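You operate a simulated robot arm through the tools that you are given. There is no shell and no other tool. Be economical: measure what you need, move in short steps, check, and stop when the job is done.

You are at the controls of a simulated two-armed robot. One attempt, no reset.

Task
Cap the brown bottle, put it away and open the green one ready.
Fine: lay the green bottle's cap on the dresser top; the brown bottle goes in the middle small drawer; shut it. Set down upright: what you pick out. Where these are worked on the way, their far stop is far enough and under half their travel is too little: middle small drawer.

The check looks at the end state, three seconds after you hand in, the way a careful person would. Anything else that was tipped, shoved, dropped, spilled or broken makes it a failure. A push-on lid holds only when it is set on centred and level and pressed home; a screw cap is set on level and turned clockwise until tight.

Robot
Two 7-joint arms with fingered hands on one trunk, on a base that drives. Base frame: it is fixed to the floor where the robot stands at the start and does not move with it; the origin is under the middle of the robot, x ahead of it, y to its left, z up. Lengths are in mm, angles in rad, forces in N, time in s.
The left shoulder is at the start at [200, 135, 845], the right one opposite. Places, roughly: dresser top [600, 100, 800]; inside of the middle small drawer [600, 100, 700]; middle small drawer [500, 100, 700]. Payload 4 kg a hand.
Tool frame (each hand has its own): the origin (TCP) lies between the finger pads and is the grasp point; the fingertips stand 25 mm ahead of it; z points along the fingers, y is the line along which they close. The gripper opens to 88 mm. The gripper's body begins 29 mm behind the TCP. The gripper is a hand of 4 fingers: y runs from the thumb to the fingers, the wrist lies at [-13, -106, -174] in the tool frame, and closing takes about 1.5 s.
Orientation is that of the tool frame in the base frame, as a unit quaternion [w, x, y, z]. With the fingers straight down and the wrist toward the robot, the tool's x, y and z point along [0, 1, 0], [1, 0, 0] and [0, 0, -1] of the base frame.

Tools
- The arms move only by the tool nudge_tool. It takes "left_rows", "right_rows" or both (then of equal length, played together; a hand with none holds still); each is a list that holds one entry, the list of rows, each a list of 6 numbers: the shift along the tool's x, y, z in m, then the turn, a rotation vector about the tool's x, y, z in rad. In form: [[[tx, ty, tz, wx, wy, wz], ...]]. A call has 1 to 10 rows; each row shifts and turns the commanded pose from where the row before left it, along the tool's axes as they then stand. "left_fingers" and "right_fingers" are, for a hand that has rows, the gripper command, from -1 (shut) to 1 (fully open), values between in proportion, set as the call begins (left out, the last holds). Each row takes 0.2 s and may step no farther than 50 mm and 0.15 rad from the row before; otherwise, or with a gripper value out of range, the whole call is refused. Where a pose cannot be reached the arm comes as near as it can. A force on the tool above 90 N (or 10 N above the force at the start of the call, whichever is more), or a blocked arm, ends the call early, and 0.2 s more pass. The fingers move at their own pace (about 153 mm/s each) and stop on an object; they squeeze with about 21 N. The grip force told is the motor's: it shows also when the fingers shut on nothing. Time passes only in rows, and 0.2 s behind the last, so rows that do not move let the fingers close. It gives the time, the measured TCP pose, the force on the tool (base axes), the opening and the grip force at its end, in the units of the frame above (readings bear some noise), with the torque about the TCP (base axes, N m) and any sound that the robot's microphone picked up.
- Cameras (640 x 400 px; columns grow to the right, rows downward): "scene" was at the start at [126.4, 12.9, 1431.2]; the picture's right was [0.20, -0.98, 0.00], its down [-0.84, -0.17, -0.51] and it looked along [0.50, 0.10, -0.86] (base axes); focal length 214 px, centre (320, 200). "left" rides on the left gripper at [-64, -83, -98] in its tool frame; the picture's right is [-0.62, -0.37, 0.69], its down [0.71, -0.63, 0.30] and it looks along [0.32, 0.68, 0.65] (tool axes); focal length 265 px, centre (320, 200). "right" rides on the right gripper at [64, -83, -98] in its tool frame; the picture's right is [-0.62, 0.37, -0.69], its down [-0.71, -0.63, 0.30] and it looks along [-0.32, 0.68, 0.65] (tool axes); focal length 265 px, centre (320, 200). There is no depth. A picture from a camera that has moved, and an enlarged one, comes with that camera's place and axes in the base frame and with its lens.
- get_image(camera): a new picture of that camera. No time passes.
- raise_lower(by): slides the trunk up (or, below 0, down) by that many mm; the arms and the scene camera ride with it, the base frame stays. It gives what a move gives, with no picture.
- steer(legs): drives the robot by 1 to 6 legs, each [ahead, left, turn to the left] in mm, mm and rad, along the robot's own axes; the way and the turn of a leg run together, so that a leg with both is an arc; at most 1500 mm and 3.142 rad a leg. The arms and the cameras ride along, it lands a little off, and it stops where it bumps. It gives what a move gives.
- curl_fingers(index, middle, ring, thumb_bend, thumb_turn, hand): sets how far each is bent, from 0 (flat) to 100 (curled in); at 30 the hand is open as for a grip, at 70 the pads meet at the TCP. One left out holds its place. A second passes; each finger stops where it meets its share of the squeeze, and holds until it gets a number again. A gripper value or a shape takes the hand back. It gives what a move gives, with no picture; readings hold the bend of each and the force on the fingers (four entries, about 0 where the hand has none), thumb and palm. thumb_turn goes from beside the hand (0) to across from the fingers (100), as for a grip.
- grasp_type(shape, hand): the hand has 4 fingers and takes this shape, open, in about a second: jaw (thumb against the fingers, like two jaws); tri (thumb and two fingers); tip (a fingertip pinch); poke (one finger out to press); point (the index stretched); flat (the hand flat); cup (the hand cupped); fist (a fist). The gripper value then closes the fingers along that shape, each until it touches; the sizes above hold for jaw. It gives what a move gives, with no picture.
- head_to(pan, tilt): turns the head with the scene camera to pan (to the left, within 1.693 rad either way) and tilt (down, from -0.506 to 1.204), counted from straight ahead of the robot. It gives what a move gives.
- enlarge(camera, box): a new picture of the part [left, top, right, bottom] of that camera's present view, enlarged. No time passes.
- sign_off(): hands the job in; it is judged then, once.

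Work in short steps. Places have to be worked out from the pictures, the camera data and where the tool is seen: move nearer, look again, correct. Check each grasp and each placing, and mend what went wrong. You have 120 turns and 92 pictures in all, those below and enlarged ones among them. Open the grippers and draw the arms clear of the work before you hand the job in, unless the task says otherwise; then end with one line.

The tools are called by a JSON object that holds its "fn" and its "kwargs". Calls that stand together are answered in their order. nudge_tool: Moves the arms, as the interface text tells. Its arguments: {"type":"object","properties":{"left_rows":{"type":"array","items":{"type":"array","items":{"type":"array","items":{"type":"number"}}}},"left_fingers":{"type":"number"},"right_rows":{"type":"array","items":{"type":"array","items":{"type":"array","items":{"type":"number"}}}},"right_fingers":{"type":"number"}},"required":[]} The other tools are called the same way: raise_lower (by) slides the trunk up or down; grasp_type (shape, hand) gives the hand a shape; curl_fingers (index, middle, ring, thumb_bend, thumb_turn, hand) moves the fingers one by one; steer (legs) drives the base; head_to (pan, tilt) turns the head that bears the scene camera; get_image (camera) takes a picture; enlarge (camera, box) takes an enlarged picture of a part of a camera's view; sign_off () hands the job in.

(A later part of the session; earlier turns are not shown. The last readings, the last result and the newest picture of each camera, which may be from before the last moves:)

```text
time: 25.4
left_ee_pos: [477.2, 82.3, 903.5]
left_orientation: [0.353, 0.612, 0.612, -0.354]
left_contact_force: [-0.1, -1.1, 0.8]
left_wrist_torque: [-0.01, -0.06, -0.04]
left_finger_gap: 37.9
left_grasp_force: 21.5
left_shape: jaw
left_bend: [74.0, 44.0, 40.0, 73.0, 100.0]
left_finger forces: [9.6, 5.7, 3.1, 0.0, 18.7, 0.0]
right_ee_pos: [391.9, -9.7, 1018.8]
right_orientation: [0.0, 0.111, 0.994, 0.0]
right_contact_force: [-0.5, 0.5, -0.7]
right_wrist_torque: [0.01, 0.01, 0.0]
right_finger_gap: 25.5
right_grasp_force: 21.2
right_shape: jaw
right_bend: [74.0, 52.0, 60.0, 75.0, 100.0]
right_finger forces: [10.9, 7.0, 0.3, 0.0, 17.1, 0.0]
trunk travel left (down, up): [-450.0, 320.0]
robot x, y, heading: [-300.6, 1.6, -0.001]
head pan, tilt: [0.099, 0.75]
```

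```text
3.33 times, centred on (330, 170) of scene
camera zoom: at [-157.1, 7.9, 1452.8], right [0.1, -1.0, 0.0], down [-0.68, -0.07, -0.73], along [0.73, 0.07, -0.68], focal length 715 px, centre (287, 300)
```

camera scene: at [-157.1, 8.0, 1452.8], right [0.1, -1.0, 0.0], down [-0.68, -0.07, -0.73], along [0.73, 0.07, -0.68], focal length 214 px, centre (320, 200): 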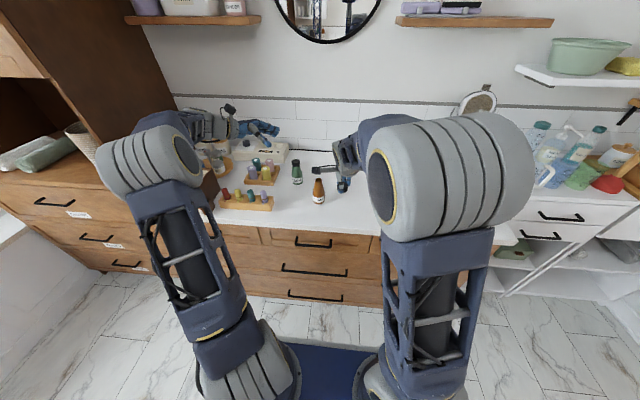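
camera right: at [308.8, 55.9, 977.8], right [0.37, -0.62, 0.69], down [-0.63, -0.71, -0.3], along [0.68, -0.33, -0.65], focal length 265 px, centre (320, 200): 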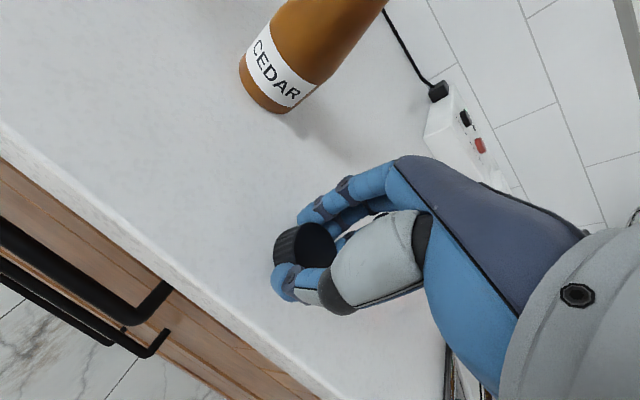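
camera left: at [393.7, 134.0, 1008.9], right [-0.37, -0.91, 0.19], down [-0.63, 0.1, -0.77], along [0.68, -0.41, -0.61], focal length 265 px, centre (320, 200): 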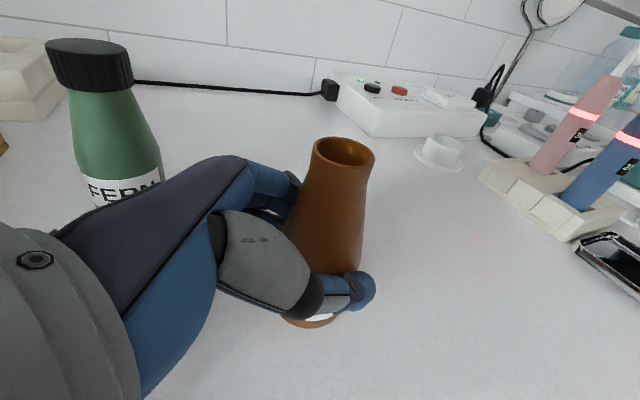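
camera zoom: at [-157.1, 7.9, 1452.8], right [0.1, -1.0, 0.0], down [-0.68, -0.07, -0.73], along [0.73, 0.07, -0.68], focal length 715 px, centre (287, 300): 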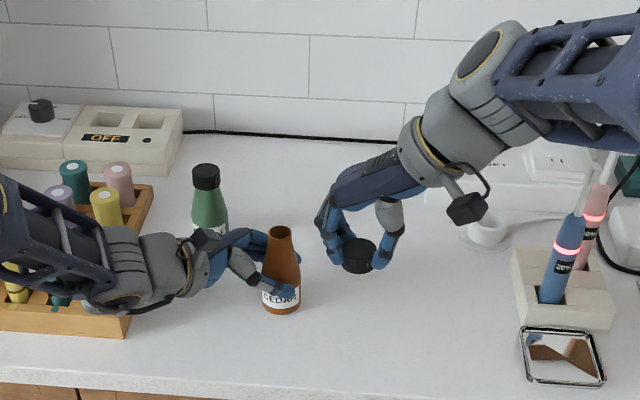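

The clear view gives the cap offset in the tool frame as about (-4,+1) mm. I'll move the cap above the bottle opening with about 15 mm clearance and check the alignment.

{"fn": "nudge_tool", "kwargs": {"right_rows": [[[-0.0154, 0.026, 0.002, 0, 0, 0], [-0.0154, 0.026, 0.002, 0, 0, 0], [-0.0154, 0.026, 0.002, 0, 0, 0], [-0.0154, 0.026, 0.003, 0, 0, 0], [0, 0, 0, 0, 0, 0]]]}}

{"fn": "enlarge", "kwargs": {"camera": "scene", "box": [285, 150, 355, 220]}}

{"fn": "enlarge", "kwargs": {"camera": "left", "box": [220, 50, 480, 220]}}

```text
time: 26.6
left_ee_pos: [478.0, 81.6, 902.9]
left_orientation: [0.353, 0.613, 0.612, -0.354]
left_contact_force: [0.4, -0.7, 0.3]
left_wrist_torque: [0.04, -0.08, -0.02]
left_finger_gap: 37.6
left_grasp_force: 21.2
left_shape: jaw
left_bend: [74.0, 44.0, 40.0, 73.0, 100.0]
left_finger forces: [9.4, 5.7, 3.2, 0.0, 18.7, 0.0]
right_ee_pos: [476.0, 78.0, 1011.2]
right_orientation: [0.0, 0.111, 0.994, 0.0]
right_contact_force: [-0.3, 0.1, -0.3]
right_wrist_torque: [0.0, 0.02, 0.01]
right_finger_gap: 25.8
right_grasp_force: 20.9
right_shape: jaw
right_bend: [74.0, 52.0, 60.0, 75.0, 100.0]
right_finger forces: [11.1, 7.1, 0.4, 0.1, 17.1, 0.1]
trunk travel left (down, up): [-450.0, 320.0]
robot x, y, heading: [-301.3, -0.1, -0.0]
head pan, tilt: [0.099, 0.75]
```

```text
5.71 times, centred on (320, 185) of scene
camera zoom: at [-157.1, 8.0, 1452.8], right [0.1, -1.0, 0.0], down [-0.68, -0.07, -0.73], along [0.73, 0.07, -0.68], focal length 1226 px, centre (320, 286)
```

zoom: 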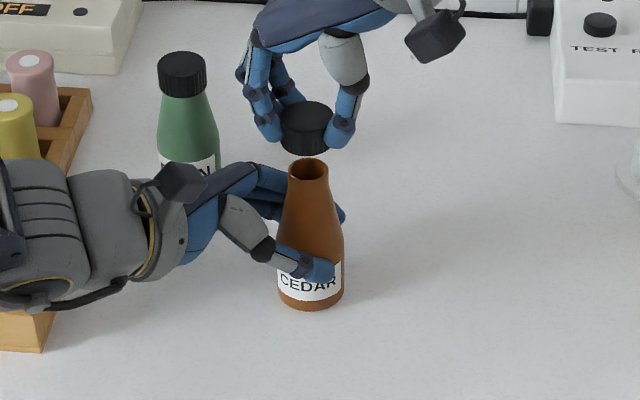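

```text
2.35 times, centred on (350, 135) of left
camera zoom: at [393.7, 134.2, 1008.8], right [-0.37, -0.91, 0.19], down [-0.63, 0.1, -0.77], along [0.68, -0.4, -0.61], focal length 624 px, centre (249, 353)
```

zoom: 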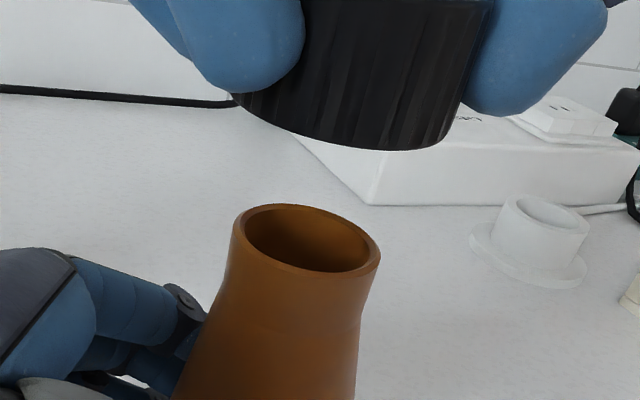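

The alignment looks within about 1–2 mm. I'll zoom tighter to confirm the cap's height and level.

{"fn": "enlarge", "kwargs": {"camera": "scene", "box": [305, 160, 330, 190]}}

{"fn": "get_image", "kwargs": {"camera": "left"}}

{"fn": "get_image", "kwargs": {"camera": "right"}}

```text
13.33 times, centred on (318, 175) of scene
camera zoom: at [-157.1, 8.0, 1452.8], right [0.1, -1.0, 0.0], down [-0.68, -0.07, -0.73], along [0.73, 0.07, -0.68], focal length 2860 px, centre (353, 533)
```

zoom: 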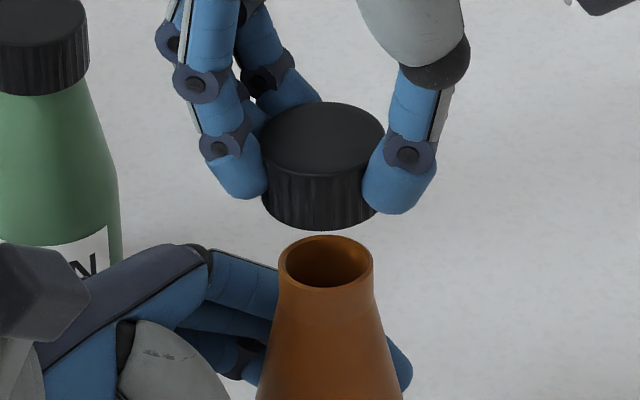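

```text
58 pictures are left
camera left: at [393.7, 134.2, 1008.8], right [-0.37, -0.91, 0.19], down [-0.63, 0.1, -0.77], along [0.68, -0.4, -0.61], focal length 265 px, centre (320, 200)
```

left: 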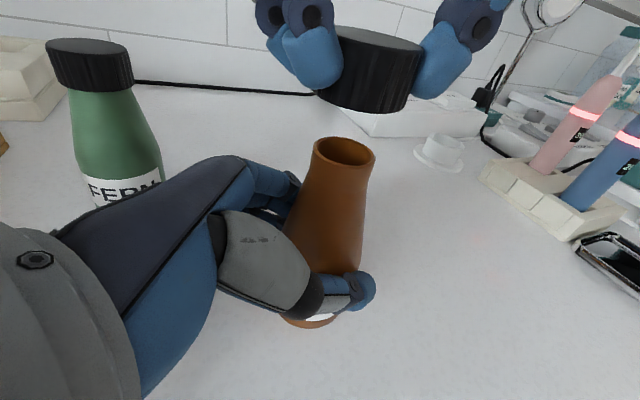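

```text
57 pictures are left
camera right: at [395.6, 12.1, 1108.4], right [0.69, 0.22, 0.69], down [0.56, -0.77, -0.3], along [0.47, 0.59, -0.65], focal length 265 px, centre (320, 200)
```

right: 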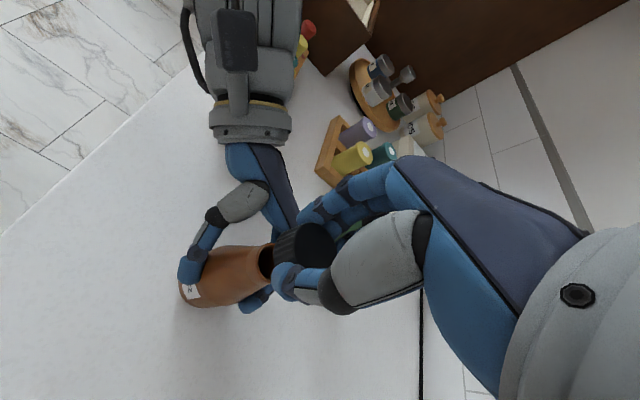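

The cap is about 20 mm tall, 34 mm wide and level, centred within 1 mm over the opening at z≈960. I'll descend gently until contact.

{"fn": "nudge_tool", "kwargs": {"right_rows": [[[0, 0, 0.01, 0, 0, 0], [0, 0, 0.006, 0, 0, 0], [0, 0, 0.004, 0, 0, 0], [0, 0, 0.003, 0, 0, 0], [0, 0, 0, 0, 0, 0]]]}}

{"fn": "nudge_tool", "kwargs": {"right_rows": [[[0, 0, 0.002, 0, 0, 0], [0, 0, 0.002, 0, 0, 0], [0, 0, 0, 0, 0, 0]]]}}

```text
time: 27.8
left_ee_pos: [477.5, 81.8, 904.0]
left_orientation: [0.353, 0.613, 0.612, -0.354]
left_contact_force: [-0.2, 0.3, 0.0]
left_wrist_torque: [0.02, -0.07, -0.01]
left_finger_gap: 37.6
left_grasp_force: 21.2
left_shape: jaw
left_bend: [74.0, 44.0, 40.0, 73.0, 100.0]
left_finger forces: [9.3, 5.6, 3.1, 0.1, 18.7, 0.1]
right_ee_pos: [473.8, 79.1, 987.1]
right_orientation: [0.0, 0.111, 0.994, 0.0]
right_contact_force: [-0.9, 0.5, -0.1]
right_wrist_torque: [0.0, -0.04, -0.05]
right_finger_gap: 25.6
right_grasp_force: 20.8
right_shape: jaw
right_bend: [74.0, 52.0, 60.0, 75.0, 100.0]
right_finger forces: [10.9, 7.1, 0.4, 0.0, 17.1, 0.0]
trunk travel left (down, up): [-450.0, 320.0]
robot x, y, heading: [-299.8, 1.7, -0.003]
head pan, tilt: [0.099, 0.75]
```

```text
time: 28.6
left_ee_pos: [476.6, 81.0, 904.8]
left_orientation: [0.353, 0.613, 0.612, -0.354]
left_contact_force: [-0.4, 0.2, 1.5]
left_wrist_torque: [0.09, -0.07, 0.0]
left_finger_gap: 37.4
left_grasp_force: 21.3
left_shape: jaw
left_bend: [74.0, 44.0, 40.0, 73.0, 100.0]
left_finger forces: [9.2, 5.6, 3.2, 0.0, 18.7, 0.0]
right_ee_pos: [473.7, 79.0, 983.8]
right_orientation: [0.0, 0.111, 0.994, 0.0]
right_contact_force: [0.6, -0.3, -0.4]
right_wrist_torque: [0.0, 0.01, 0.01]
right_finger_gap: 25.7
right_grasp_force: 21.1
right_shape: jaw
right_bend: [74.0, 52.0, 60.0, 75.0, 100.0]
right_finger forces: [10.9, 7.1, 0.5, 0.0, 17.1, 0.0]
trunk travel left (down, up): [-450.0, 320.0]
robot x, y, heading: [-298.0, -0.5, -0.004]
head pan, tilt: [0.099, 0.75]
```

There's no contact yet at 983.8. I'll look before continuing.

{"fn": "enlarge", "kwargs": {"camera": "scene", "box": [305, 160, 330, 190]}}

{"fn": "enlarge", "kwargs": {"camera": "left", "box": [220, 50, 480, 220]}}

```text
13.33 times, centred on (318, 175) of scene
camera zoom: at [-157.0, 8.0, 1452.8], right [0.1, -1.0, 0.0], down [-0.68, -0.07, -0.73], along [0.73, 0.07, -0.68], focal length 2860 px, centre (353, 533)
```

zoom: 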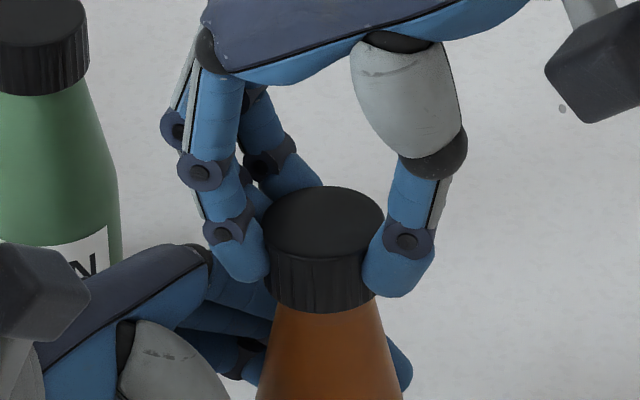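

```text
2.35 times, centred on (350, 135) of left
camera zoom: at [393.8, 134.1, 1008.8], right [-0.37, -0.91, 0.19], down [-0.63, 0.1, -0.77], along [0.68, -0.4, -0.61], focal length 624 px, centre (249, 353)
```

zoom: 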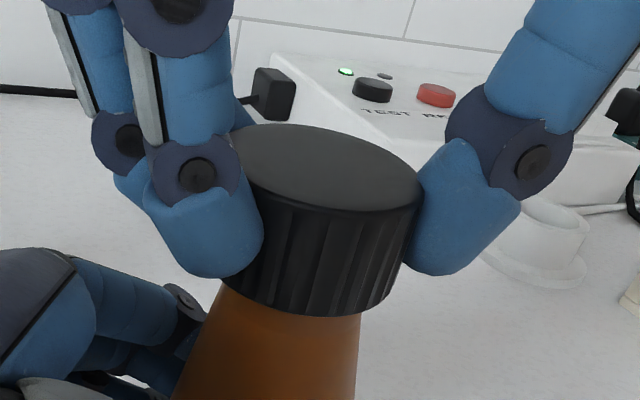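

The cap is coming over the neck. I'll keep lowering in 1.5 mm steps.

{"fn": "nudge_tool", "kwargs": {"right_rows": [[[0, 0, 0.0015, 0, 0, 0], [0, 0, 0.0015, 0, 0, 0], [0, 0, 0.0015, 0, 0, 0], [0, 0, 0, 0, 0, 0]]]}}

{"fn": "nudge_tool", "kwargs": {"right_rows": [[[0, 0, 0.0015, 0, 0, 0], [0, 0, 0.0015, 0, 0, 0], [0, 0, 0, 0, 0, 0]]]}}

```text
time: 29.6
left_ee_pos: [477.5, 81.5, 904.8]
left_orientation: [0.354, 0.613, 0.611, -0.353]
left_contact_force: [0.8, -0.2, 0.7]
left_wrist_torque: [-0.02, -0.04, 0.02]
left_finger_gap: 37.8
left_grasp_force: 20.6
left_shape: jaw
left_bend: [74.0, 44.0, 40.0, 73.0, 100.0]
left_finger forces: [9.2, 5.6, 3.2, 0.0, 18.5, 0.0]
right_ee_pos: [475.3, 79.1, 979.5]
right_orientation: [0.0, 0.111, 0.994, 0.0]
right_contact_force: [-0.4, 0.6, 0.5]
right_wrist_torque: [0.02, 0.0, 0.0]
right_finger_gap: 25.7
right_grasp_force: 21.1
right_shape: jaw
right_bend: [74.0, 52.0, 60.0, 75.0, 100.0]
right_finger forces: [10.9, 7.1, 0.4, 0.1, 17.2, 0.0]
trunk travel left (down, up): [-450.0, 320.0]
robot x, y, heading: [-300.5, 3.1, 0.0]
head pan, tilt: [0.099, 0.75]
```

```text
time: 30.4
left_ee_pos: [477.4, 82.9, 902.8]
left_orientation: [0.353, 0.613, 0.612, -0.354]
left_contact_force: [0.1, 0.0, 1.6]
left_wrist_torque: [0.04, -0.08, 0.01]
left_finger_gap: 37.9
left_grasp_force: 21.0
left_shape: jaw
left_bend: [74.0, 44.0, 40.0, 73.0, 100.0]
left_finger forces: [9.1, 5.6, 3.2, 0.0, 18.5, 0.0]
right_ee_pos: [474.6, 77.6, 975.6]
right_orientation: [0.0, 0.112, 0.994, 0.0]
right_contact_force: [0.2, -0.5, 0.6]
right_wrist_torque: [0.03, 0.01, -0.01]
right_finger_gap: 25.5
right_grasp_force: 21.2
right_shape: jaw
right_bend: [74.0, 52.0, 61.0, 75.0, 100.0]
right_finger forces: [11.0, 6.6, 1.4, 0.0, 18.2, 0.1]
trunk travel left (down, up): [-450.0, 320.0]
robot x, y, heading: [-299.9, -3.3, -0.005]
head pan, tilt: [0.099, 0.75]
```

A slight change in the finger forces suggests first contact. I'll go another 1.5 mm, then start turning clockwise with slight feed.

{"fn": "nudge_tool", "kwargs": {"right_rows": [[[0, 0, 0.0015, 0, 0, 0], [0, 0, 0, 0, 0, 0], [0, 0, 0, 0, 0, 0]]]}}

{"fn": "enlarge", "kwargs": {"camera": "left", "box": [220, 50, 480, 220]}}

```text
time: 31.2
left_ee_pos: [476.9, 82.0, 904.3]
left_orientation: [0.353, 0.613, 0.612, -0.354]
left_contact_force: [1.1, -0.3, -1.1]
left_wrist_torque: [0.04, -0.1, 0.02]
left_finger_gap: 37.6
left_grasp_force: 21.2
left_shape: jaw
left_bend: [74.0, 44.0, 40.0, 73.0, 100.0]
left_finger forces: [9.5, 5.9, 3.5, 0.0, 18.5, 0.1]
right_ee_pos: [474.4, 78.7, 974.7]
right_orientation: [0.0, 0.112, 0.994, 0.0]
right_contact_force: [-1.3, 0.8, 5.1]
right_wrist_torque: [0.04, 0.04, -0.02]
right_finger_gap: 25.8
right_grasp_force: 20.9
right_shape: jaw
right_bend: [74.0, 52.0, 62.0, 75.0, 100.0]
right_finger forces: [11.7, 6.6, 1.2, 0.1, 18.4, 0.0]
trunk travel left (down, up): [-450.0, 320.0]
robot x, y, heading: [-298.7, -4.7, -0.003]
head pan, tilt: [0.099, 0.75]
```

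```text
2.35 times, centred on (350, 135) of left
camera zoom: at [393.7, 134.1, 1008.9], right [-0.37, -0.91, 0.19], down [-0.63, 0.1, -0.77], along [0.68, -0.4, -0.61], focal length 624 px, centre (249, 353)
```

zoom: 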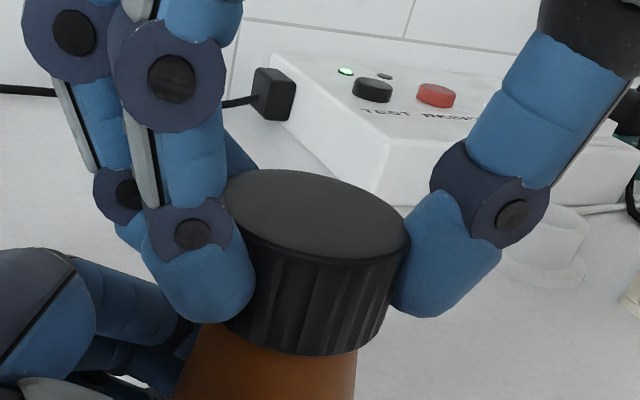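

There's 5 N upward contact. I'll turn clockwise about the cap's own axis, compensating for the offset, with light feed.

{"fn": "nudge_tool", "kwargs": {"right_rows": [[[0.0001, 0.0006, 0.0002, 0, 0, 0.15], [0.0001, 0.0006, 0.0001, 0, 0, 0.15], [0.0001, 0.0006, 0.0001, 0, 0, 0.15], [0.0001, 0.0006, 0.0001, 0, 0, 0.15], [0.0001, 0.0006, 0.0001, 0, 0, 0.15], [0, 0, 0, 0, 0, 0]]]}}

{"fn": "enlarge", "kwargs": {"camera": "left", "box": [220, 50, 480, 220]}}

```text
time: 32.6
left_ee_pos: [477.9, 80.8, 903.4]
left_orientation: [0.353, 0.613, 0.613, -0.354]
left_contact_force: [-0.5, -2.8, 0.8]
left_wrist_torque: [0.05, -0.05, -0.02]
left_finger_gap: 37.5
left_grasp_force: 20.6
left_shape: jaw
left_bend: [74.0, 44.0, 40.0, 73.0, 100.0]
left_finger forces: [10.2, 5.6, 3.5, 0.0, 19.6, 0.0]
right_ee_pos: [475.1, 81.0, 974.5]
right_orientation: [0.0, 0.468, 0.884, 0.0]
right_contact_force: [-0.3, 2.3, 3.1]
right_wrist_torque: [0.11, -0.07, -0.01]
right_finger_gap: 25.6
right_grasp_force: 21.5
right_shape: jaw
right_bend: [74.0, 52.0, 62.0, 75.0, 100.0]
right_finger forces: [12.1, 7.4, 1.3, 0.0, 18.3, 0.0]
trunk travel left (down, up): [-450.0, 320.0]
robot x, y, heading: [-301.7, 0.7, -0.002]
head pan, tilt: [0.099, 0.75]
```

```text
2.35 times, centred on (350, 135) of left
camera zoom: at [393.7, 133.9, 1008.8], right [-0.37, -0.91, 0.19], down [-0.63, 0.1, -0.77], along [0.68, -0.41, -0.61], focal length 624 px, centre (249, 353)
```

zoom: 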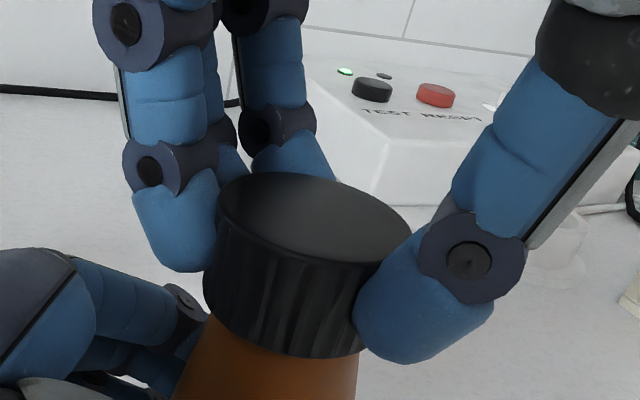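

The cap drifted about 1.5 mm toward +y, so the offset is smaller than I assumed. I'll correct that and keep turning.

{"fn": "nudge_tool", "kwargs": {"right_rows": [[[-0.0012, -0.0008, 0.0002, 0, 0, 0], [0.0001, 0.0003, 0.0001, 0, 0, 0.15], [0.0001, 0.0003, 0.0001, 0, 0, 0.15], [0.0001, 0.0003, 0.0001, 0, 0, 0.15], [0.0001, 0.0003, 0.0001, 0, 0, 0.15], [0.0001, 0.0003, 0.0001, 0, 0, 0.15], [0.0001, 0.0003, 0.0001, 0, 0, 0.15], [0, 0, 0, 0, 0, 0]]]}}

{"fn": "enlarge", "kwargs": {"camera": "left", "box": [220, 50, 480, 220]}}

```text
time: 34.4
left_ee_pos: [478.0, 81.5, 904.0]
left_orientation: [0.353, 0.613, 0.611, -0.354]
left_contact_force: [-5.1, -6.4, 0.2]
left_wrist_torque: [0.01, -0.09, -0.01]
left_finger_gap: 36.7
left_grasp_force: 20.9
left_shape: jaw
left_bend: [74.0, 45.0, 40.0, 72.0, 100.0]
left_finger forces: [10.1, 5.1, 3.3, 0.0, 23.1, 0.1]
right_ee_pos: [477.3, 80.1, 973.8]
right_orientation: [0.001, 0.806, 0.592, 0.001]
right_contact_force: [5.4, 5.3, 3.5]
right_wrist_torque: [0.07, -0.23, 0.06]
right_finger_gap: 25.8
right_grasp_force: 20.8
right_shape: jaw
right_bend: [74.0, 52.0, 62.0, 75.0, 100.0]
right_finger forces: [14.7, 7.1, 0.7, 0.1, 17.8, 0.1]
trunk travel left (down, up): [-450.0, 320.0]
robot x, y, heading: [-295.8, 0.9, 0.001]
head pan, tilt: [0.099, 0.75]
```

```text
2.35 times, centred on (350, 135) of left
camera zoom: at [393.6, 133.9, 1008.9], right [-0.37, -0.91, 0.19], down [-0.63, 0.1, -0.77], along [0.68, -0.41, -0.61], focal length 624 px, centre (249, 353)
```

zoom: 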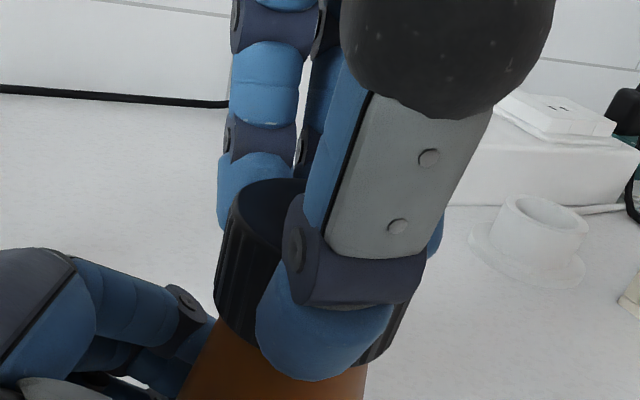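

The neck now constrains the cap, with 5 N lateral reactions. I'll ease those out, then release with a partial opening and lift to regrip for another turn.

{"fn": "nudge_tool", "kwargs": {"right_rows": [[[0.0012, 0.0007, 0, 0, 0, 0], [0, 0, 0, 0, 0, 0]]]}}

{"fn": "nudge_tool", "kwargs": {"right_rows": [[[0, 0, 0, 0, 0, 0], [0, 0, 0, 0, 0, 0], [0, 0, 0, 0, 0, 0], [0, 0, 0, 0, 0, 0], [0, 0, -0.01, 0, 0, 0], [0, 0, -0.02, 0, 0, 0], [0, 0, -0.02, 0, 0, 0], [0, 0, 0, 0, 0, 0]]], "right_fingers": 0.2}}

{"fn": "enlarge", "kwargs": {"camera": "left", "box": [220, 50, 480, 220]}}

{"fn": "enlarge", "kwargs": {"camera": "scene", "box": [290, 155, 340, 205]}}

```text
time: 35.0
left_ee_pos: [476.7, 81.4, 903.5]
left_orientation: [0.353, 0.613, 0.612, -0.353]
left_contact_force: [-1.6, -4.8, -0.4]
left_wrist_torque: [0.03, 0.0, -0.06]
left_finger_gap: 36.5
left_grasp_force: 22.2
left_shape: jaw
left_bend: [74.0, 45.0, 40.0, 72.0, 100.0]
left_finger forces: [10.4, 5.7, 3.3, 0.1, 21.2, 0.0]
right_ee_pos: [478.1, 80.2, 973.4]
right_orientation: [0.0, 0.806, 0.592, 0.0]
right_contact_force: [2.2, 4.3, 6.7]
right_wrist_torque: [0.07, -0.07, 0.0]
right_finger_gap: 25.9
right_grasp_force: 21.3
right_shape: jaw
right_bend: [74.0, 52.0, 62.0, 75.0, 100.0]
right_finger forces: [13.4, 6.4, 0.5, 0.0, 18.9, 0.0]
trunk travel left (down, up): [-450.0, 320.0]
robot x, y, heading: [-299.3, 1.3, -0.001]
head pan, tilt: [0.099, 0.75]
```

```text
time: 36.8
left_ee_pos: [476.6, 81.4, 904.4]
left_orientation: [0.353, 0.613, 0.612, -0.354]
left_contact_force: [-0.1, 1.3, 0.5]
left_wrist_torque: [0.07, -0.08, 0.02]
left_finger_gap: 36.7
left_grasp_force: 21.4
left_shape: jaw
left_bend: [74.0, 45.0, 40.0, 72.0, 100.0]
left_finger forces: [9.4, 5.8, 3.9, 0.1, 19.0, 0.1]
right_ee_pos: [477.5, 82.3, 1025.3]
right_orientation: [0.001, 0.805, 0.593, 0.0]
right_contact_force: [-0.5, 0.4, 0.6]
right_wrist_torque: [-0.02, 0.02, 0.01]
right_finger_gap: 52.2
right_grasp_force: 0.1
right_shape: jaw
right_bend: [29.0, 41.0, 37.0, 65.0, 100.0]
right_finger forces: [0.0, 0.0, 0.0, 0.1, 0.1, 0.0]
trunk travel left (down, up): [-450.0, 320.0]
robot x, y, heading: [-299.5, -5.0, -0.005]
head pan, tilt: [0.099, 0.75]
```

```text
2.35 times, centred on (350, 135) of left
camera zoom: at [393.7, 134.2, 1008.8], right [-0.37, -0.91, 0.19], down [-0.63, 0.1, -0.77], along [0.68, -0.41, -0.61], focal length 624 px, centre (249, 353)
```

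zoom: 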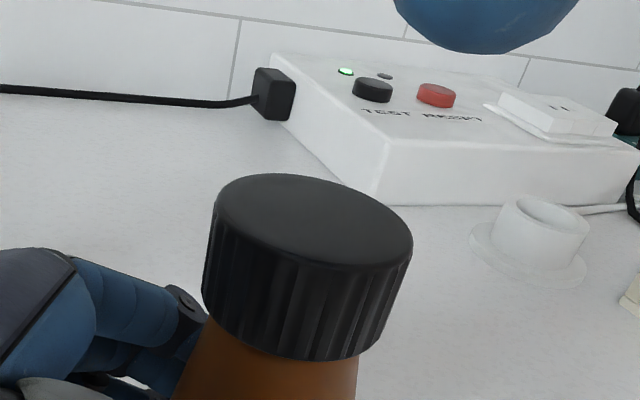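

```text
8.00 times, centred on (315, 180) of scene
camera zoom: at [-157.0, 8.0, 1452.8], right [0.1, -1.0, 0.0], down [-0.68, -0.07, -0.73], along [0.73, 0.07, -0.68], focal length 1716 px, centre (360, 360)
```

zoom: 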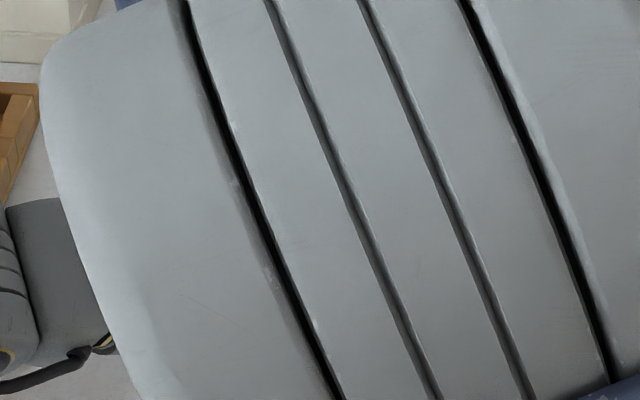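

The cap rests level on the neck. I'll rotate the right hand back counter-clockwise for a second bite.

{"fn": "nudge_tool", "kwargs": {"right_rows": [[[0, 0, 0, 0, 0, -0.15], [0, 0, 0, 0, 0, -0.15], [0, 0, 0, 0, 0, -0.15], [0, 0, 0, 0, 0, -0.15], [0, 0, 0, 0, 0, -0.15], [0, 0, 0, 0, 0, -0.15], [0, 0, 0, 0, 0, -0.15], [0, 0, 0, 0, 0, -0.15], [0, 0, 0, 0, 0, -0.15], [0, 0, 0, 0, 0, -0.15]]]}}

{"fn": "nudge_tool", "kwargs": {"right_rows": [[[0, 0, 0, 0, 0, -0.15], [0, 0, 0, 0, 0, -0.15], [0, 0, 0, 0, 0, -0.1], [0, 0, 0, 0, 0, 0]]]}}

{"fn": "enlarge", "kwargs": {"camera": "scene", "box": [290, 155, 340, 205]}}

```text
time: 39.0
left_ee_pos: [477.0, 81.6, 903.7]
left_orientation: [0.354, 0.612, 0.612, -0.353]
left_contact_force: [-0.6, 1.0, 0.5]
left_wrist_torque: [0.06, -0.09, 0.03]
left_finger_gap: 36.7
left_grasp_force: 20.4
left_shape: jaw
left_bend: [74.0, 45.0, 40.0, 72.0, 100.0]
left_finger forces: [9.4, 5.7, 3.9, 0.1, 19.2, 0.0]
right_ee_pos: [478.5, 80.6, 1023.4]
right_orientation: [0.0, 0.185, 0.983, 0.001]
right_contact_force: [0.4, 0.0, 0.7]
right_wrist_torque: [0.02, -0.02, -0.01]
right_finger_gap: 52.3
right_grasp_force: 0.1
right_shape: jaw
right_bend: [29.0, 41.0, 37.0, 65.0, 100.0]
right_finger forces: [0.0, 0.0, 0.0, 0.0, 0.1, 0.0]
trunk travel left (down, up): [-450.0, 320.0]
robot x, y, heading: [-300.8, 0.4, 0.002]
head pan, tilt: [0.099, 0.75]
```

```text
time: 40.0
left_ee_pos: [477.1, 81.7, 903.7]
left_orientation: [0.354, 0.612, 0.612, -0.354]
left_contact_force: [0.5, 0.1, -0.4]
left_wrist_torque: [0.05, -0.07, 0.01]
left_finger_gap: 36.8
left_grasp_force: 21.8
left_shape: jaw
left_bend: [74.0, 45.0, 40.0, 72.0, 100.0]
left_finger forces: [9.5, 5.7, 3.7, 0.0, 19.1, 0.0]
right_ee_pos: [479.3, 82.4, 1023.3]
right_orientation: [0.0, -0.014, 1.0, 0.0]
right_contact_force: [-0.6, -0.2, 0.1]
right_wrist_torque: [0.01, 0.01, 0.02]
right_finger_gap: 52.2
right_grasp_force: 0.1
right_shape: jaw
right_bend: [29.0, 41.0, 37.0, 65.0, 100.0]
right_finger forces: [0.1, 0.0, 0.0, 0.0, 0.0, 0.1]
trunk travel left (down, up): [-450.0, 320.0]
robot x, y, heading: [-299.3, 3.1, 0.0]
head pan, tilt: [0.099, 0.75]
```

```text
8.00 times, centred on (315, 180) of scene
camera zoom: at [-157.1, 8.0, 1452.8], right [0.1, -1.0, 0.0], down [-0.68, -0.07, -0.73], along [0.73, 0.07, -0.68], focal length 1716 px, centre (360, 360)
```

zoom: 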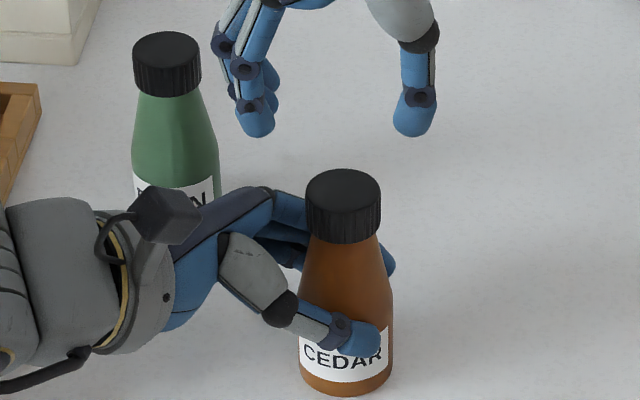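

The capped brown bottle now looks like the green one, with the cap seated level. I'll narrow the opening, centre, and descend carefully for the second turn.

{"fn": "nudge_tool", "kwargs": {"right_rows": [[[0.002, -0.0044, 0.01, 0, 0, 0.1], [0, 0, 0.015, 0, 0, 0.1], [0, 0, 0.01, 0, 0, 0], [0, 0, 0.006, 0, 0, 0], [0, 0, 0.005, 0, 0, 0], [0, 0, 0, 0, 0, 0]]], "right_fingers": 0.05}}

{"fn": "enlarge", "kwargs": {"camera": "left", "box": [220, 50, 480, 220]}}

```text
time: 41.4
left_ee_pos: [478.0, 82.9, 904.9]
left_orientation: [0.354, 0.612, 0.612, -0.354]
left_contact_force: [-0.6, 0.4, 1.2]
left_wrist_torque: [0.05, -0.08, 0.01]
left_finger_gap: 36.8
left_grasp_force: 20.9
left_shape: jaw
left_bend: [74.0, 45.0, 40.0, 72.0, 100.0]
left_finger forces: [9.2, 5.7, 3.8, 0.0, 19.1, 0.0]
right_ee_pos: [475.0, 76.7, 977.6]
right_orientation: [0.0, 0.087, 0.996, 0.0]
right_contact_force: [0.8, 0.1, 0.1]
right_wrist_torque: [0.0, 0.0, 0.01]
right_finger_gap: 46.9
right_grasp_force: 0.0
right_shape: jaw
right_bend: [74.0, 43.0, 40.0, 68.0, 100.0]
right_finger forces: [0.1, 0.0, 0.1, 0.0, 0.0, 0.0]
trunk travel left (down, up): [-450.0, 320.0]
robot x, y, heading: [-297.0, 1.0, -0.004]
head pan, tilt: [0.099, 0.75]
```

```text
2.35 times, centred on (350, 135) of left
camera zoom: at [393.7, 134.1, 1008.8], right [-0.37, -0.91, 0.19], down [-0.63, 0.1, -0.77], along [0.68, -0.41, -0.61], focal length 624 px, centre (249, 353)
```

zoom: 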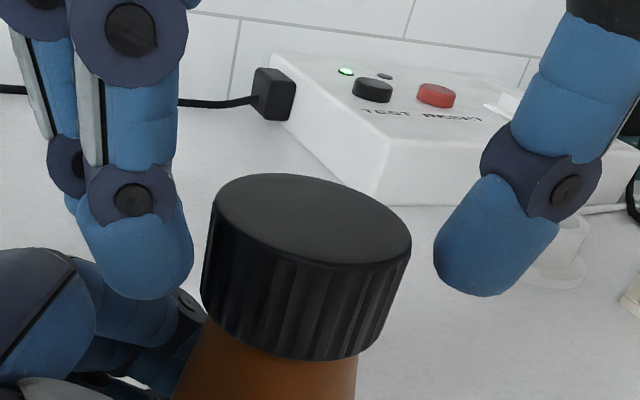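

The fingers straddle the cap without contact. I'll close and turn clockwise.

{"fn": "nudge_tool", "kwargs": {"right_rows": [[[0, 0, 0, 0, 0, 0], [0, 0, 0, 0, 0, 0], [0, 0, 0, 0, 0, 0], [0, 0, 0, 0, 0, 0], [0, 0, 0, 0, 0, 0]]], "right_fingers": -1}}

{"fn": "enlarge", "kwargs": {"camera": "left", "box": [220, 50, 480, 220]}}

```text
time: 42.6
left_ee_pos: [479.3, 81.8, 904.7]
left_orientation: [0.354, 0.613, 0.611, -0.354]
left_contact_force: [1.2, 0.9, 1.4]
left_wrist_torque: [0.04, -0.06, 0.02]
left_finger_gap: 37.0
left_grasp_force: 20.4
left_shape: jaw
left_bend: [74.0, 45.0, 40.0, 73.0, 100.0]
left_finger forces: [9.8, 6.0, 3.8, 0.0, 18.8, 0.0]
right_ee_pos: [476.5, 77.1, 976.7]
right_orientation: [0.0, 0.086, 0.996, 0.0]
right_contact_force: [-1.3, -0.2, -1.1]
right_wrist_torque: [0.01, 0.03, 0.01]
right_finger_gap: 27.1
right_grasp_force: 20.7
right_shape: jaw
right_bend: [74.0, 51.0, 58.0, 75.0, 100.0]
right_finger forces: [11.2, 6.5, 0.1, 0.0, 16.7, 0.0]
trunk travel left (down, up): [-450.0, 320.0]
robot x, y, heading: [-300.9, -1.4, 0.001]
head pan, tilt: [0.099, 0.75]
```

```text
2.35 times, centred on (350, 135) of left
camera zoom: at [393.8, 134.2, 1008.9], right [-0.37, -0.91, 0.19], down [-0.63, 0.1, -0.77], along [0.68, -0.4, -0.61], focal length 624 px, centre (249, 353)
```

zoom: 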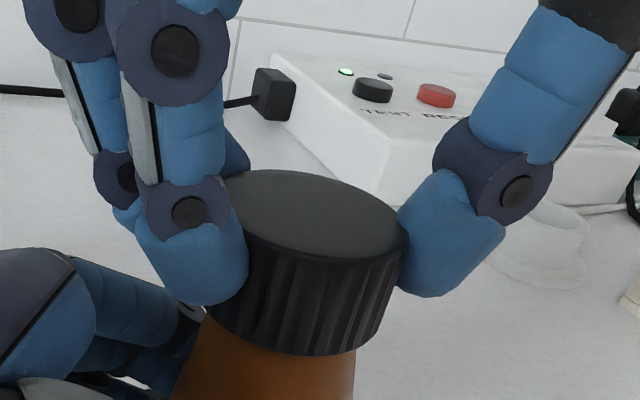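

It's the same solid grip with negligible side force. I'll turn clockwise 1.5 rad.

{"fn": "nudge_tool", "kwargs": {"right_rows": [[[0.0001, 0.0004, 0.0002, 0, 0, 0.15], [0.0001, 0.0004, 0.0001, 0, 0, 0.15], [0.0001, 0.0004, 0.0001, 0, 0, 0.15], [0.0001, 0.0004, 0.0001, 0, 0, 0.15], [0.0001, 0.0004, 0.0001, 0, 0, 0.15], [0.0001, 0.0004, 0.0001, 0, 0, 0.15], [0.0001, 0.0004, 0.0001, 0, 0, 0.15], [0.0001, 0.0004, 0.0001, 0, 0, 0.15], [0.0001, 0.0004, 0.0001, 0, 0, 0.15], [0.0001, 0.0004, 0.0001, 0, 0, 0.15]]]}}

{"fn": "enlarge", "kwargs": {"camera": "left", "box": [220, 50, 480, 220]}}

```text
time: 44.8
left_ee_pos: [477.8, 81.9, 902.9]
left_orientation: [0.352, 0.614, 0.612, -0.353]
left_contact_force: [0.8, -3.7, 0.6]
left_wrist_torque: [0.11, -0.04, -0.06]
left_finger_gap: 37.1
left_grasp_force: 21.2
left_shape: jaw
left_bend: [74.0, 45.0, 40.0, 73.0, 100.0]
left_finger forces: [12.3, 5.9, 3.7, 0.0, 19.5, 0.0]
right_ee_pos: [478.1, 79.2, 976.9]
right_orientation: [0.0, 0.743, 0.669, 0.0]
right_contact_force: [-1.2, 2.7, 0.7]
right_wrist_torque: [0.04, 0.11, 0.05]
right_finger_gap: 26.6
right_grasp_force: 20.9
right_shape: jaw
right_bend: [74.0, 51.0, 58.0, 75.0, 100.0]
right_finger forces: [11.7, 7.4, 0.1, 0.0, 18.2, 0.1]
trunk travel left (down, up): [-450.0, 320.0]
robot x, y, heading: [-303.9, 4.1, -0.003]
head pan, tilt: [0.099, 0.75]
```

```text
2.35 times, centred on (350, 135) of left
camera zoom: at [393.7, 133.6, 1008.8], right [-0.37, -0.91, 0.19], down [-0.63, 0.1, -0.77], along [0.68, -0.41, -0.61], focal length 624 px, centre (249, 353)
```

zoom: 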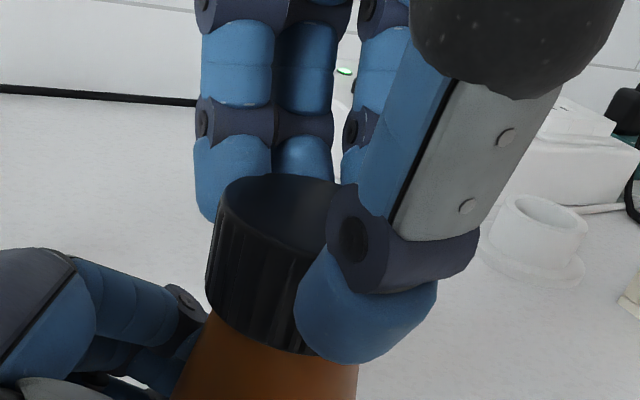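

Torque is still low. I'll turn another 0.6 rad, watching for a torque rise.

{"fn": "nudge_tool", "kwargs": {"right_rows": [[[0.0001, 0.0004, 0.0001, 0, 0, 0.15], [0.0001, 0.0004, 0.0001, 0, 0, 0.15], [0.0001, 0.0004, 0.0001, 0, 0, 0.15], [0.0001, 0.0004, 0.0001, 0, 0, 0.15]]]}}

```text
time: 45.8
left_ee_pos: [477.8, 81.2, 904.7]
left_orientation: [0.352, 0.614, 0.612, -0.354]
left_contact_force: [0.3, -4.9, 1.1]
left_wrist_torque: [0.07, -0.08, -0.08]
left_finger_gap: 37.0
left_grasp_force: 21.3
left_shape: jaw
left_bend: [74.0, 45.0, 40.0, 73.0, 100.0]
left_finger forces: [11.6, 5.6, 3.8, 0.0, 20.7, 0.0]
right_ee_pos: [478.7, 82.0, 976.9]
right_orientation: [0.0, 0.907, 0.42, 0.002]
right_contact_force: [0.8, 3.6, 0.5]
right_wrist_torque: [0.07, 0.04, 0.05]
right_finger_gap: 26.3
right_grasp_force: 21.0
right_shape: jaw
right_bend: [74.0, 51.0, 58.0, 75.0, 100.0]
right_finger forces: [12.0, 7.1, 0.0, 0.0, 18.4, 0.0]
trunk travel left (down, up): [-450.0, 320.0]
robot x, y, heading: [-301.5, -0.2, -0.002]
head pan, tilt: [0.099, 0.75]
```

Not tight yet. I'll release, lift, turn back, and compare the cap height with the green one.

{"fn": "nudge_tool", "kwargs": {"right_rows": [[[0, 0, 0, 0, 0, 0], [0, 0, 0, 0, 0, 0], [0, 0, 0, 0, 0, 0], [0, 0, 0, 0, 0, 0], [0, 0, -0.01, 0, 0, 0], [0, 0, -0.02, 0, 0, 0], [0, 0, -0.02, 0, 0, 0], [0, 0, 0, 0, 0, -0.15], [0, 0, 0, 0, 0, -0.15], [0, 0, 0, 0, 0, -0.15]]], "right_fingers": 0.2}}

{"fn": "nudge_tool", "kwargs": {"right_rows": [[[0, 0, 0, 0, 0, -0.15], [0, 0, 0, 0, 0, -0.15], [0, 0, 0, 0, 0, -0.15], [0, 0, 0, 0, 0, -0.15], [0, 0, 0, 0, 0, -0.15], [0, 0, 0, 0, 0, -0.15], [0, 0, 0, 0, 0, -0.15], [0, 0, 0, 0, 0, -0.15], [0, 0, 0, 0, 0, -0.15], [0, 0, 0, 0, 0, -0.15]]]}}

{"fn": "enlarge", "kwargs": {"camera": "scene", "box": [290, 155, 340, 205]}}

{"fn": "get_image", "kwargs": {"camera": "left"}}

```text
time: 48.0
left_ee_pos: [477.5, 81.4, 903.0]
left_orientation: [0.353, 0.613, 0.612, -0.354]
left_contact_force: [-0.5, 0.7, 0.7]
left_wrist_torque: [0.07, -0.05, 0.0]
left_finger_gap: 36.8
left_grasp_force: 21.3
left_shape: jaw
left_bend: [74.0, 45.0, 40.0, 73.0, 100.0]
left_finger forces: [9.3, 5.6, 3.5, 0.0, 19.0, 0.1]
right_ee_pos: [480.0, 81.6, 1026.2]
right_orientation: [0.0, 0.789, 0.614, 0.001]
right_contact_force: [0.3, -0.5, 0.3]
right_wrist_torque: [-0.01, 0.03, 0.02]
right_finger_gap: 52.3
right_grasp_force: 0.1
right_shape: jaw
right_bend: [29.0, 41.0, 37.0, 65.0, 100.0]
right_finger forces: [0.0, 0.0, 0.0, 0.1, 0.0, 0.0]
trunk travel left (down, up): [-450.0, 320.0]
robot x, y, heading: [-303.8, 2.6, -0.002]
head pan, tilt: [0.099, 0.75]
```

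```text
time: 50.2
left_ee_pos: [476.4, 81.4, 904.1]
left_orientation: [0.353, 0.614, 0.611, -0.354]
left_contact_force: [-0.2, 0.4, -0.2]
left_wrist_torque: [0.02, -0.1, 0.06]
left_finger_gap: 37.1
left_grasp_force: 21.1
left_shape: jaw
left_bend: [74.0, 45.0, 40.0, 73.0, 100.0]
left_finger forces: [9.3, 5.8, 3.5, 0.0, 19.0, 0.0]
right_ee_pos: [479.0, 79.8, 1025.6]
right_orientation: [0.0, 0.16, 0.987, 0.0]
right_contact_force: [-0.2, 0.6, 0.2]
right_wrist_torque: [0.01, 0.01, -0.02]
right_finger_gap: 52.3
right_grasp_force: 0.1
right_shape: jaw
right_bend: [29.0, 41.0, 37.0, 65.0, 100.0]
right_finger forces: [0.0, 0.1, 0.1, 0.0, 0.0, 0.1]
trunk travel left (down, up): [-450.0, 320.0]
robot x, y, heading: [-300.7, -1.3, -0.001]
head pan, tilt: [0.099, 0.75]
```

```text
8.00 times, centred on (315, 180) of scene
camera zoom: at [-157.1, 8.0, 1452.9], right [0.1, -1.0, 0.0], down [-0.68, -0.07, -0.73], along [0.73, 0.07, -0.68], focal length 1716 px, centre (360, 360)
```

zoom: 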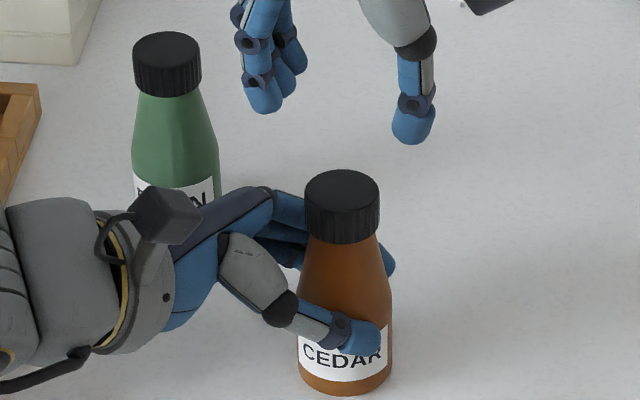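

```text
44 pictures are left
camera left: at [393.7, 134.2, 1008.9], right [-0.37, -0.91, 0.19], down [-0.63, 0.1, -0.77], along [0.68, -0.41, -0.61], focal length 265 px, centre (320, 200)
```

left: 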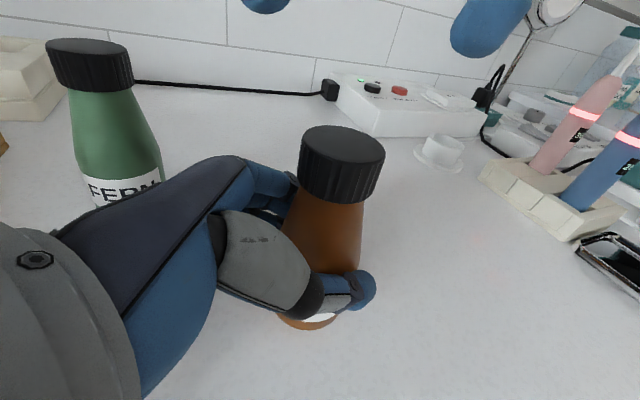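

The cap sank slightly and the tops are nearly equal (about 966), so it's close. I'll take another bite, combined into fewer calls.

{"fn": "nudge_tool", "kwargs": {"right_rows": [[[0.002, -0.0026, 0.012, 0, 0, 0], [0, 0, 0.015, 0, 0, 0], [0, 0, 0.012, 0, 0, 0], [0, 0, 0.006, 0, 0, 0], [0, 0, 0.005, 0, 0, 0], [0, 0, 0, 0, 0, 0]]], "right_fingers": 0.05}}

{"fn": "nudge_tool", "kwargs": {"right_rows": [[[0, 0, 0, 0, 0, 0], [0, 0, 0, 0, 0, 0], [0, 0, 0, 0, 0, 0], [0, 0, 0, 0, 0, 0], [0, 0, 0, 0, 0, 0]]], "right_fingers": -1}}

{"fn": "nudge_tool", "kwargs": {"right_rows": [[[0.0001, 0.0004, 0.0002, 0, 0, 0.15], [0.0001, 0.0004, 0.0001, 0, 0, 0.15], [0.0001, 0.0004, 0.0001, 0, 0, 0.15], [0.0001, 0.0004, 0.0001, 0, 0, 0.15], [0.0001, 0.0004, 0.0001, 0, 0, 0.15], [0.0001, 0.0004, 0.0001, 0, 0, 0.15], [0.0001, 0.0004, 0.0001, 0, 0, 0.15], [0.0001, 0.0004, 0.0001, 0, 0, 0.15], [0.0001, 0.0004, 0.0001, 0, 0, 0.15], [0.0001, 0.0004, 0.0001, 0, 0, 0.15]]]}}

{"fn": "nudge_tool", "kwargs": {"right_rows": [[[0.0001, 0.0004, 0.0001, 0, 0, 0.15], [0.0001, 0.0004, 0.0001, 0, 0, 0.15], [0.0001, 0.0004, 0.0001, 0, 0, 0.15]]]}}

```text
time: 51.6
left_ee_pos: [477.0, 82.5, 902.7]
left_orientation: [0.354, 0.613, 0.612, -0.354]
left_contact_force: [-0.5, 0.0, 1.6]
left_wrist_torque: [0.07, -0.11, -0.03]
left_finger_gap: 37.0
left_grasp_force: 21.3
left_shape: jaw
left_bend: [74.0, 45.0, 40.0, 73.0, 100.0]
left_finger forces: [9.3, 5.8, 3.4, 0.1, 19.0, 0.0]
right_ee_pos: [477.7, 78.7, 975.4]
right_orientation: [-0.001, 0.161, 0.987, 0.0]
right_contact_force: [0.6, -0.1, 0.5]
right_wrist_torque: [0.01, -0.01, -0.04]
right_finger_gap: 46.6
right_grasp_force: 0.1
right_shape: jaw
right_bend: [74.0, 43.0, 40.0, 68.0, 100.0]
right_finger forces: [0.0, 0.1, 0.0, 0.1, 0.0, 0.0]
trunk travel left (down, up): [-450.0, 320.0]
robot x, y, heading: [-298.6, -1.3, -0.01]
head pan, tilt: [0.099, 0.75]
```

```text
time: 52.8
left_ee_pos: [476.7, 81.2, 903.7]
left_orientation: [0.352, 0.614, 0.612, -0.354]
left_contact_force: [-0.2, 1.2, 2.5]
left_wrist_torque: [0.04, -0.13, 0.06]
left_finger_gap: 36.9
left_grasp_force: 21.1
left_shape: jaw
left_bend: [74.0, 45.0, 40.0, 73.0, 100.0]
left_finger forces: [8.9, 5.6, 3.2, 0.1, 19.0, 0.0]
right_ee_pos: [477.5, 77.4, 975.5]
right_orientation: [0.0, 0.161, 0.987, 0.0]
right_contact_force: [-1.1, -0.5, 0.0]
right_wrist_torque: [0.0, 0.0, 0.01]
right_finger_gap: 27.7
right_grasp_force: 21.0
right_shape: jaw
right_bend: [74.0, 50.0, 56.0, 75.0, 100.0]
right_finger forces: [11.6, 6.0, 0.1, 0.0, 18.2, 0.0]
trunk travel left (down, up): [-450.0, 320.0]
robot x, y, heading: [-297.9, -0.3, 0.001]
head pan, tilt: [0.099, 0.75]
```

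```text
time: 55.0
left_ee_pos: [477.5, 80.3, 903.6]
left_orientation: [0.353, 0.613, 0.612, -0.354]
left_contact_force: [1.4, -3.5, 1.6]
left_wrist_torque: [0.08, 0.03, -0.24]
left_finger_gap: 37.1
left_grasp_force: 20.8
left_shape: jaw
left_bend: [74.0, 45.0, 40.0, 73.0, 100.0]
left_finger forces: [14.5, 6.2, 3.6, 0.0, 18.9, 0.1]
right_ee_pos: [480.0, 81.3, 974.7]
right_orientation: [0.0, 0.791, 0.612, 0.001]
right_contact_force: [-1.1, 2.1, -1.3]
right_wrist_torque: [0.06, -0.07, 0.27]
right_finger_gap: 26.3
right_grasp_force: 21.6
right_shape: jaw
right_bend: [74.0, 50.0, 56.0, 74.0, 100.0]
right_finger forces: [12.7, 6.6, 0.5, 0.0, 21.9, 0.1]
trunk travel left (down, up): [-450.0, 320.0]
robot x, y, heading: [-302.3, -1.5, 0.001]
head pan, tilt: [0.099, 0.75]
```

```text
time: 55.8
left_ee_pos: [478.3, 80.7, 903.7]
left_orientation: [0.353, 0.613, 0.611, -0.354]
left_contact_force: [-3.0, -6.9, 3.5]
left_wrist_torque: [0.04, -0.05, -0.39]
left_finger_gap: 33.9
left_grasp_force: 20.7
left_shape: jaw
left_bend: [75.0, 47.0, 39.0, 76.0, 100.0]
left_finger forces: [12.6, 3.7, 3.1, 0.1, 16.0, 0.1]
right_ee_pos: [480.4, 81.9, 973.9]
right_orientation: [0.0, 0.908, 0.42, 0.001]
right_contact_force: [2.7, 5.8, 0.2]
right_wrist_torque: [0.18, -0.16, 0.35]
right_finger_gap: 25.9
right_grasp_force: 20.6
right_shape: jaw
right_bend: [75.0, 51.0, 57.0, 74.0, 100.0]
right_finger forces: [15.2, 6.9, 1.8, 0.0, 22.3, 0.1]
trunk travel left (down, up): [-450.0, 320.0]
robot x, y, heading: [-302.3, -2.0, -0.002]
head pan, tilt: [0.099, 0.75]
```

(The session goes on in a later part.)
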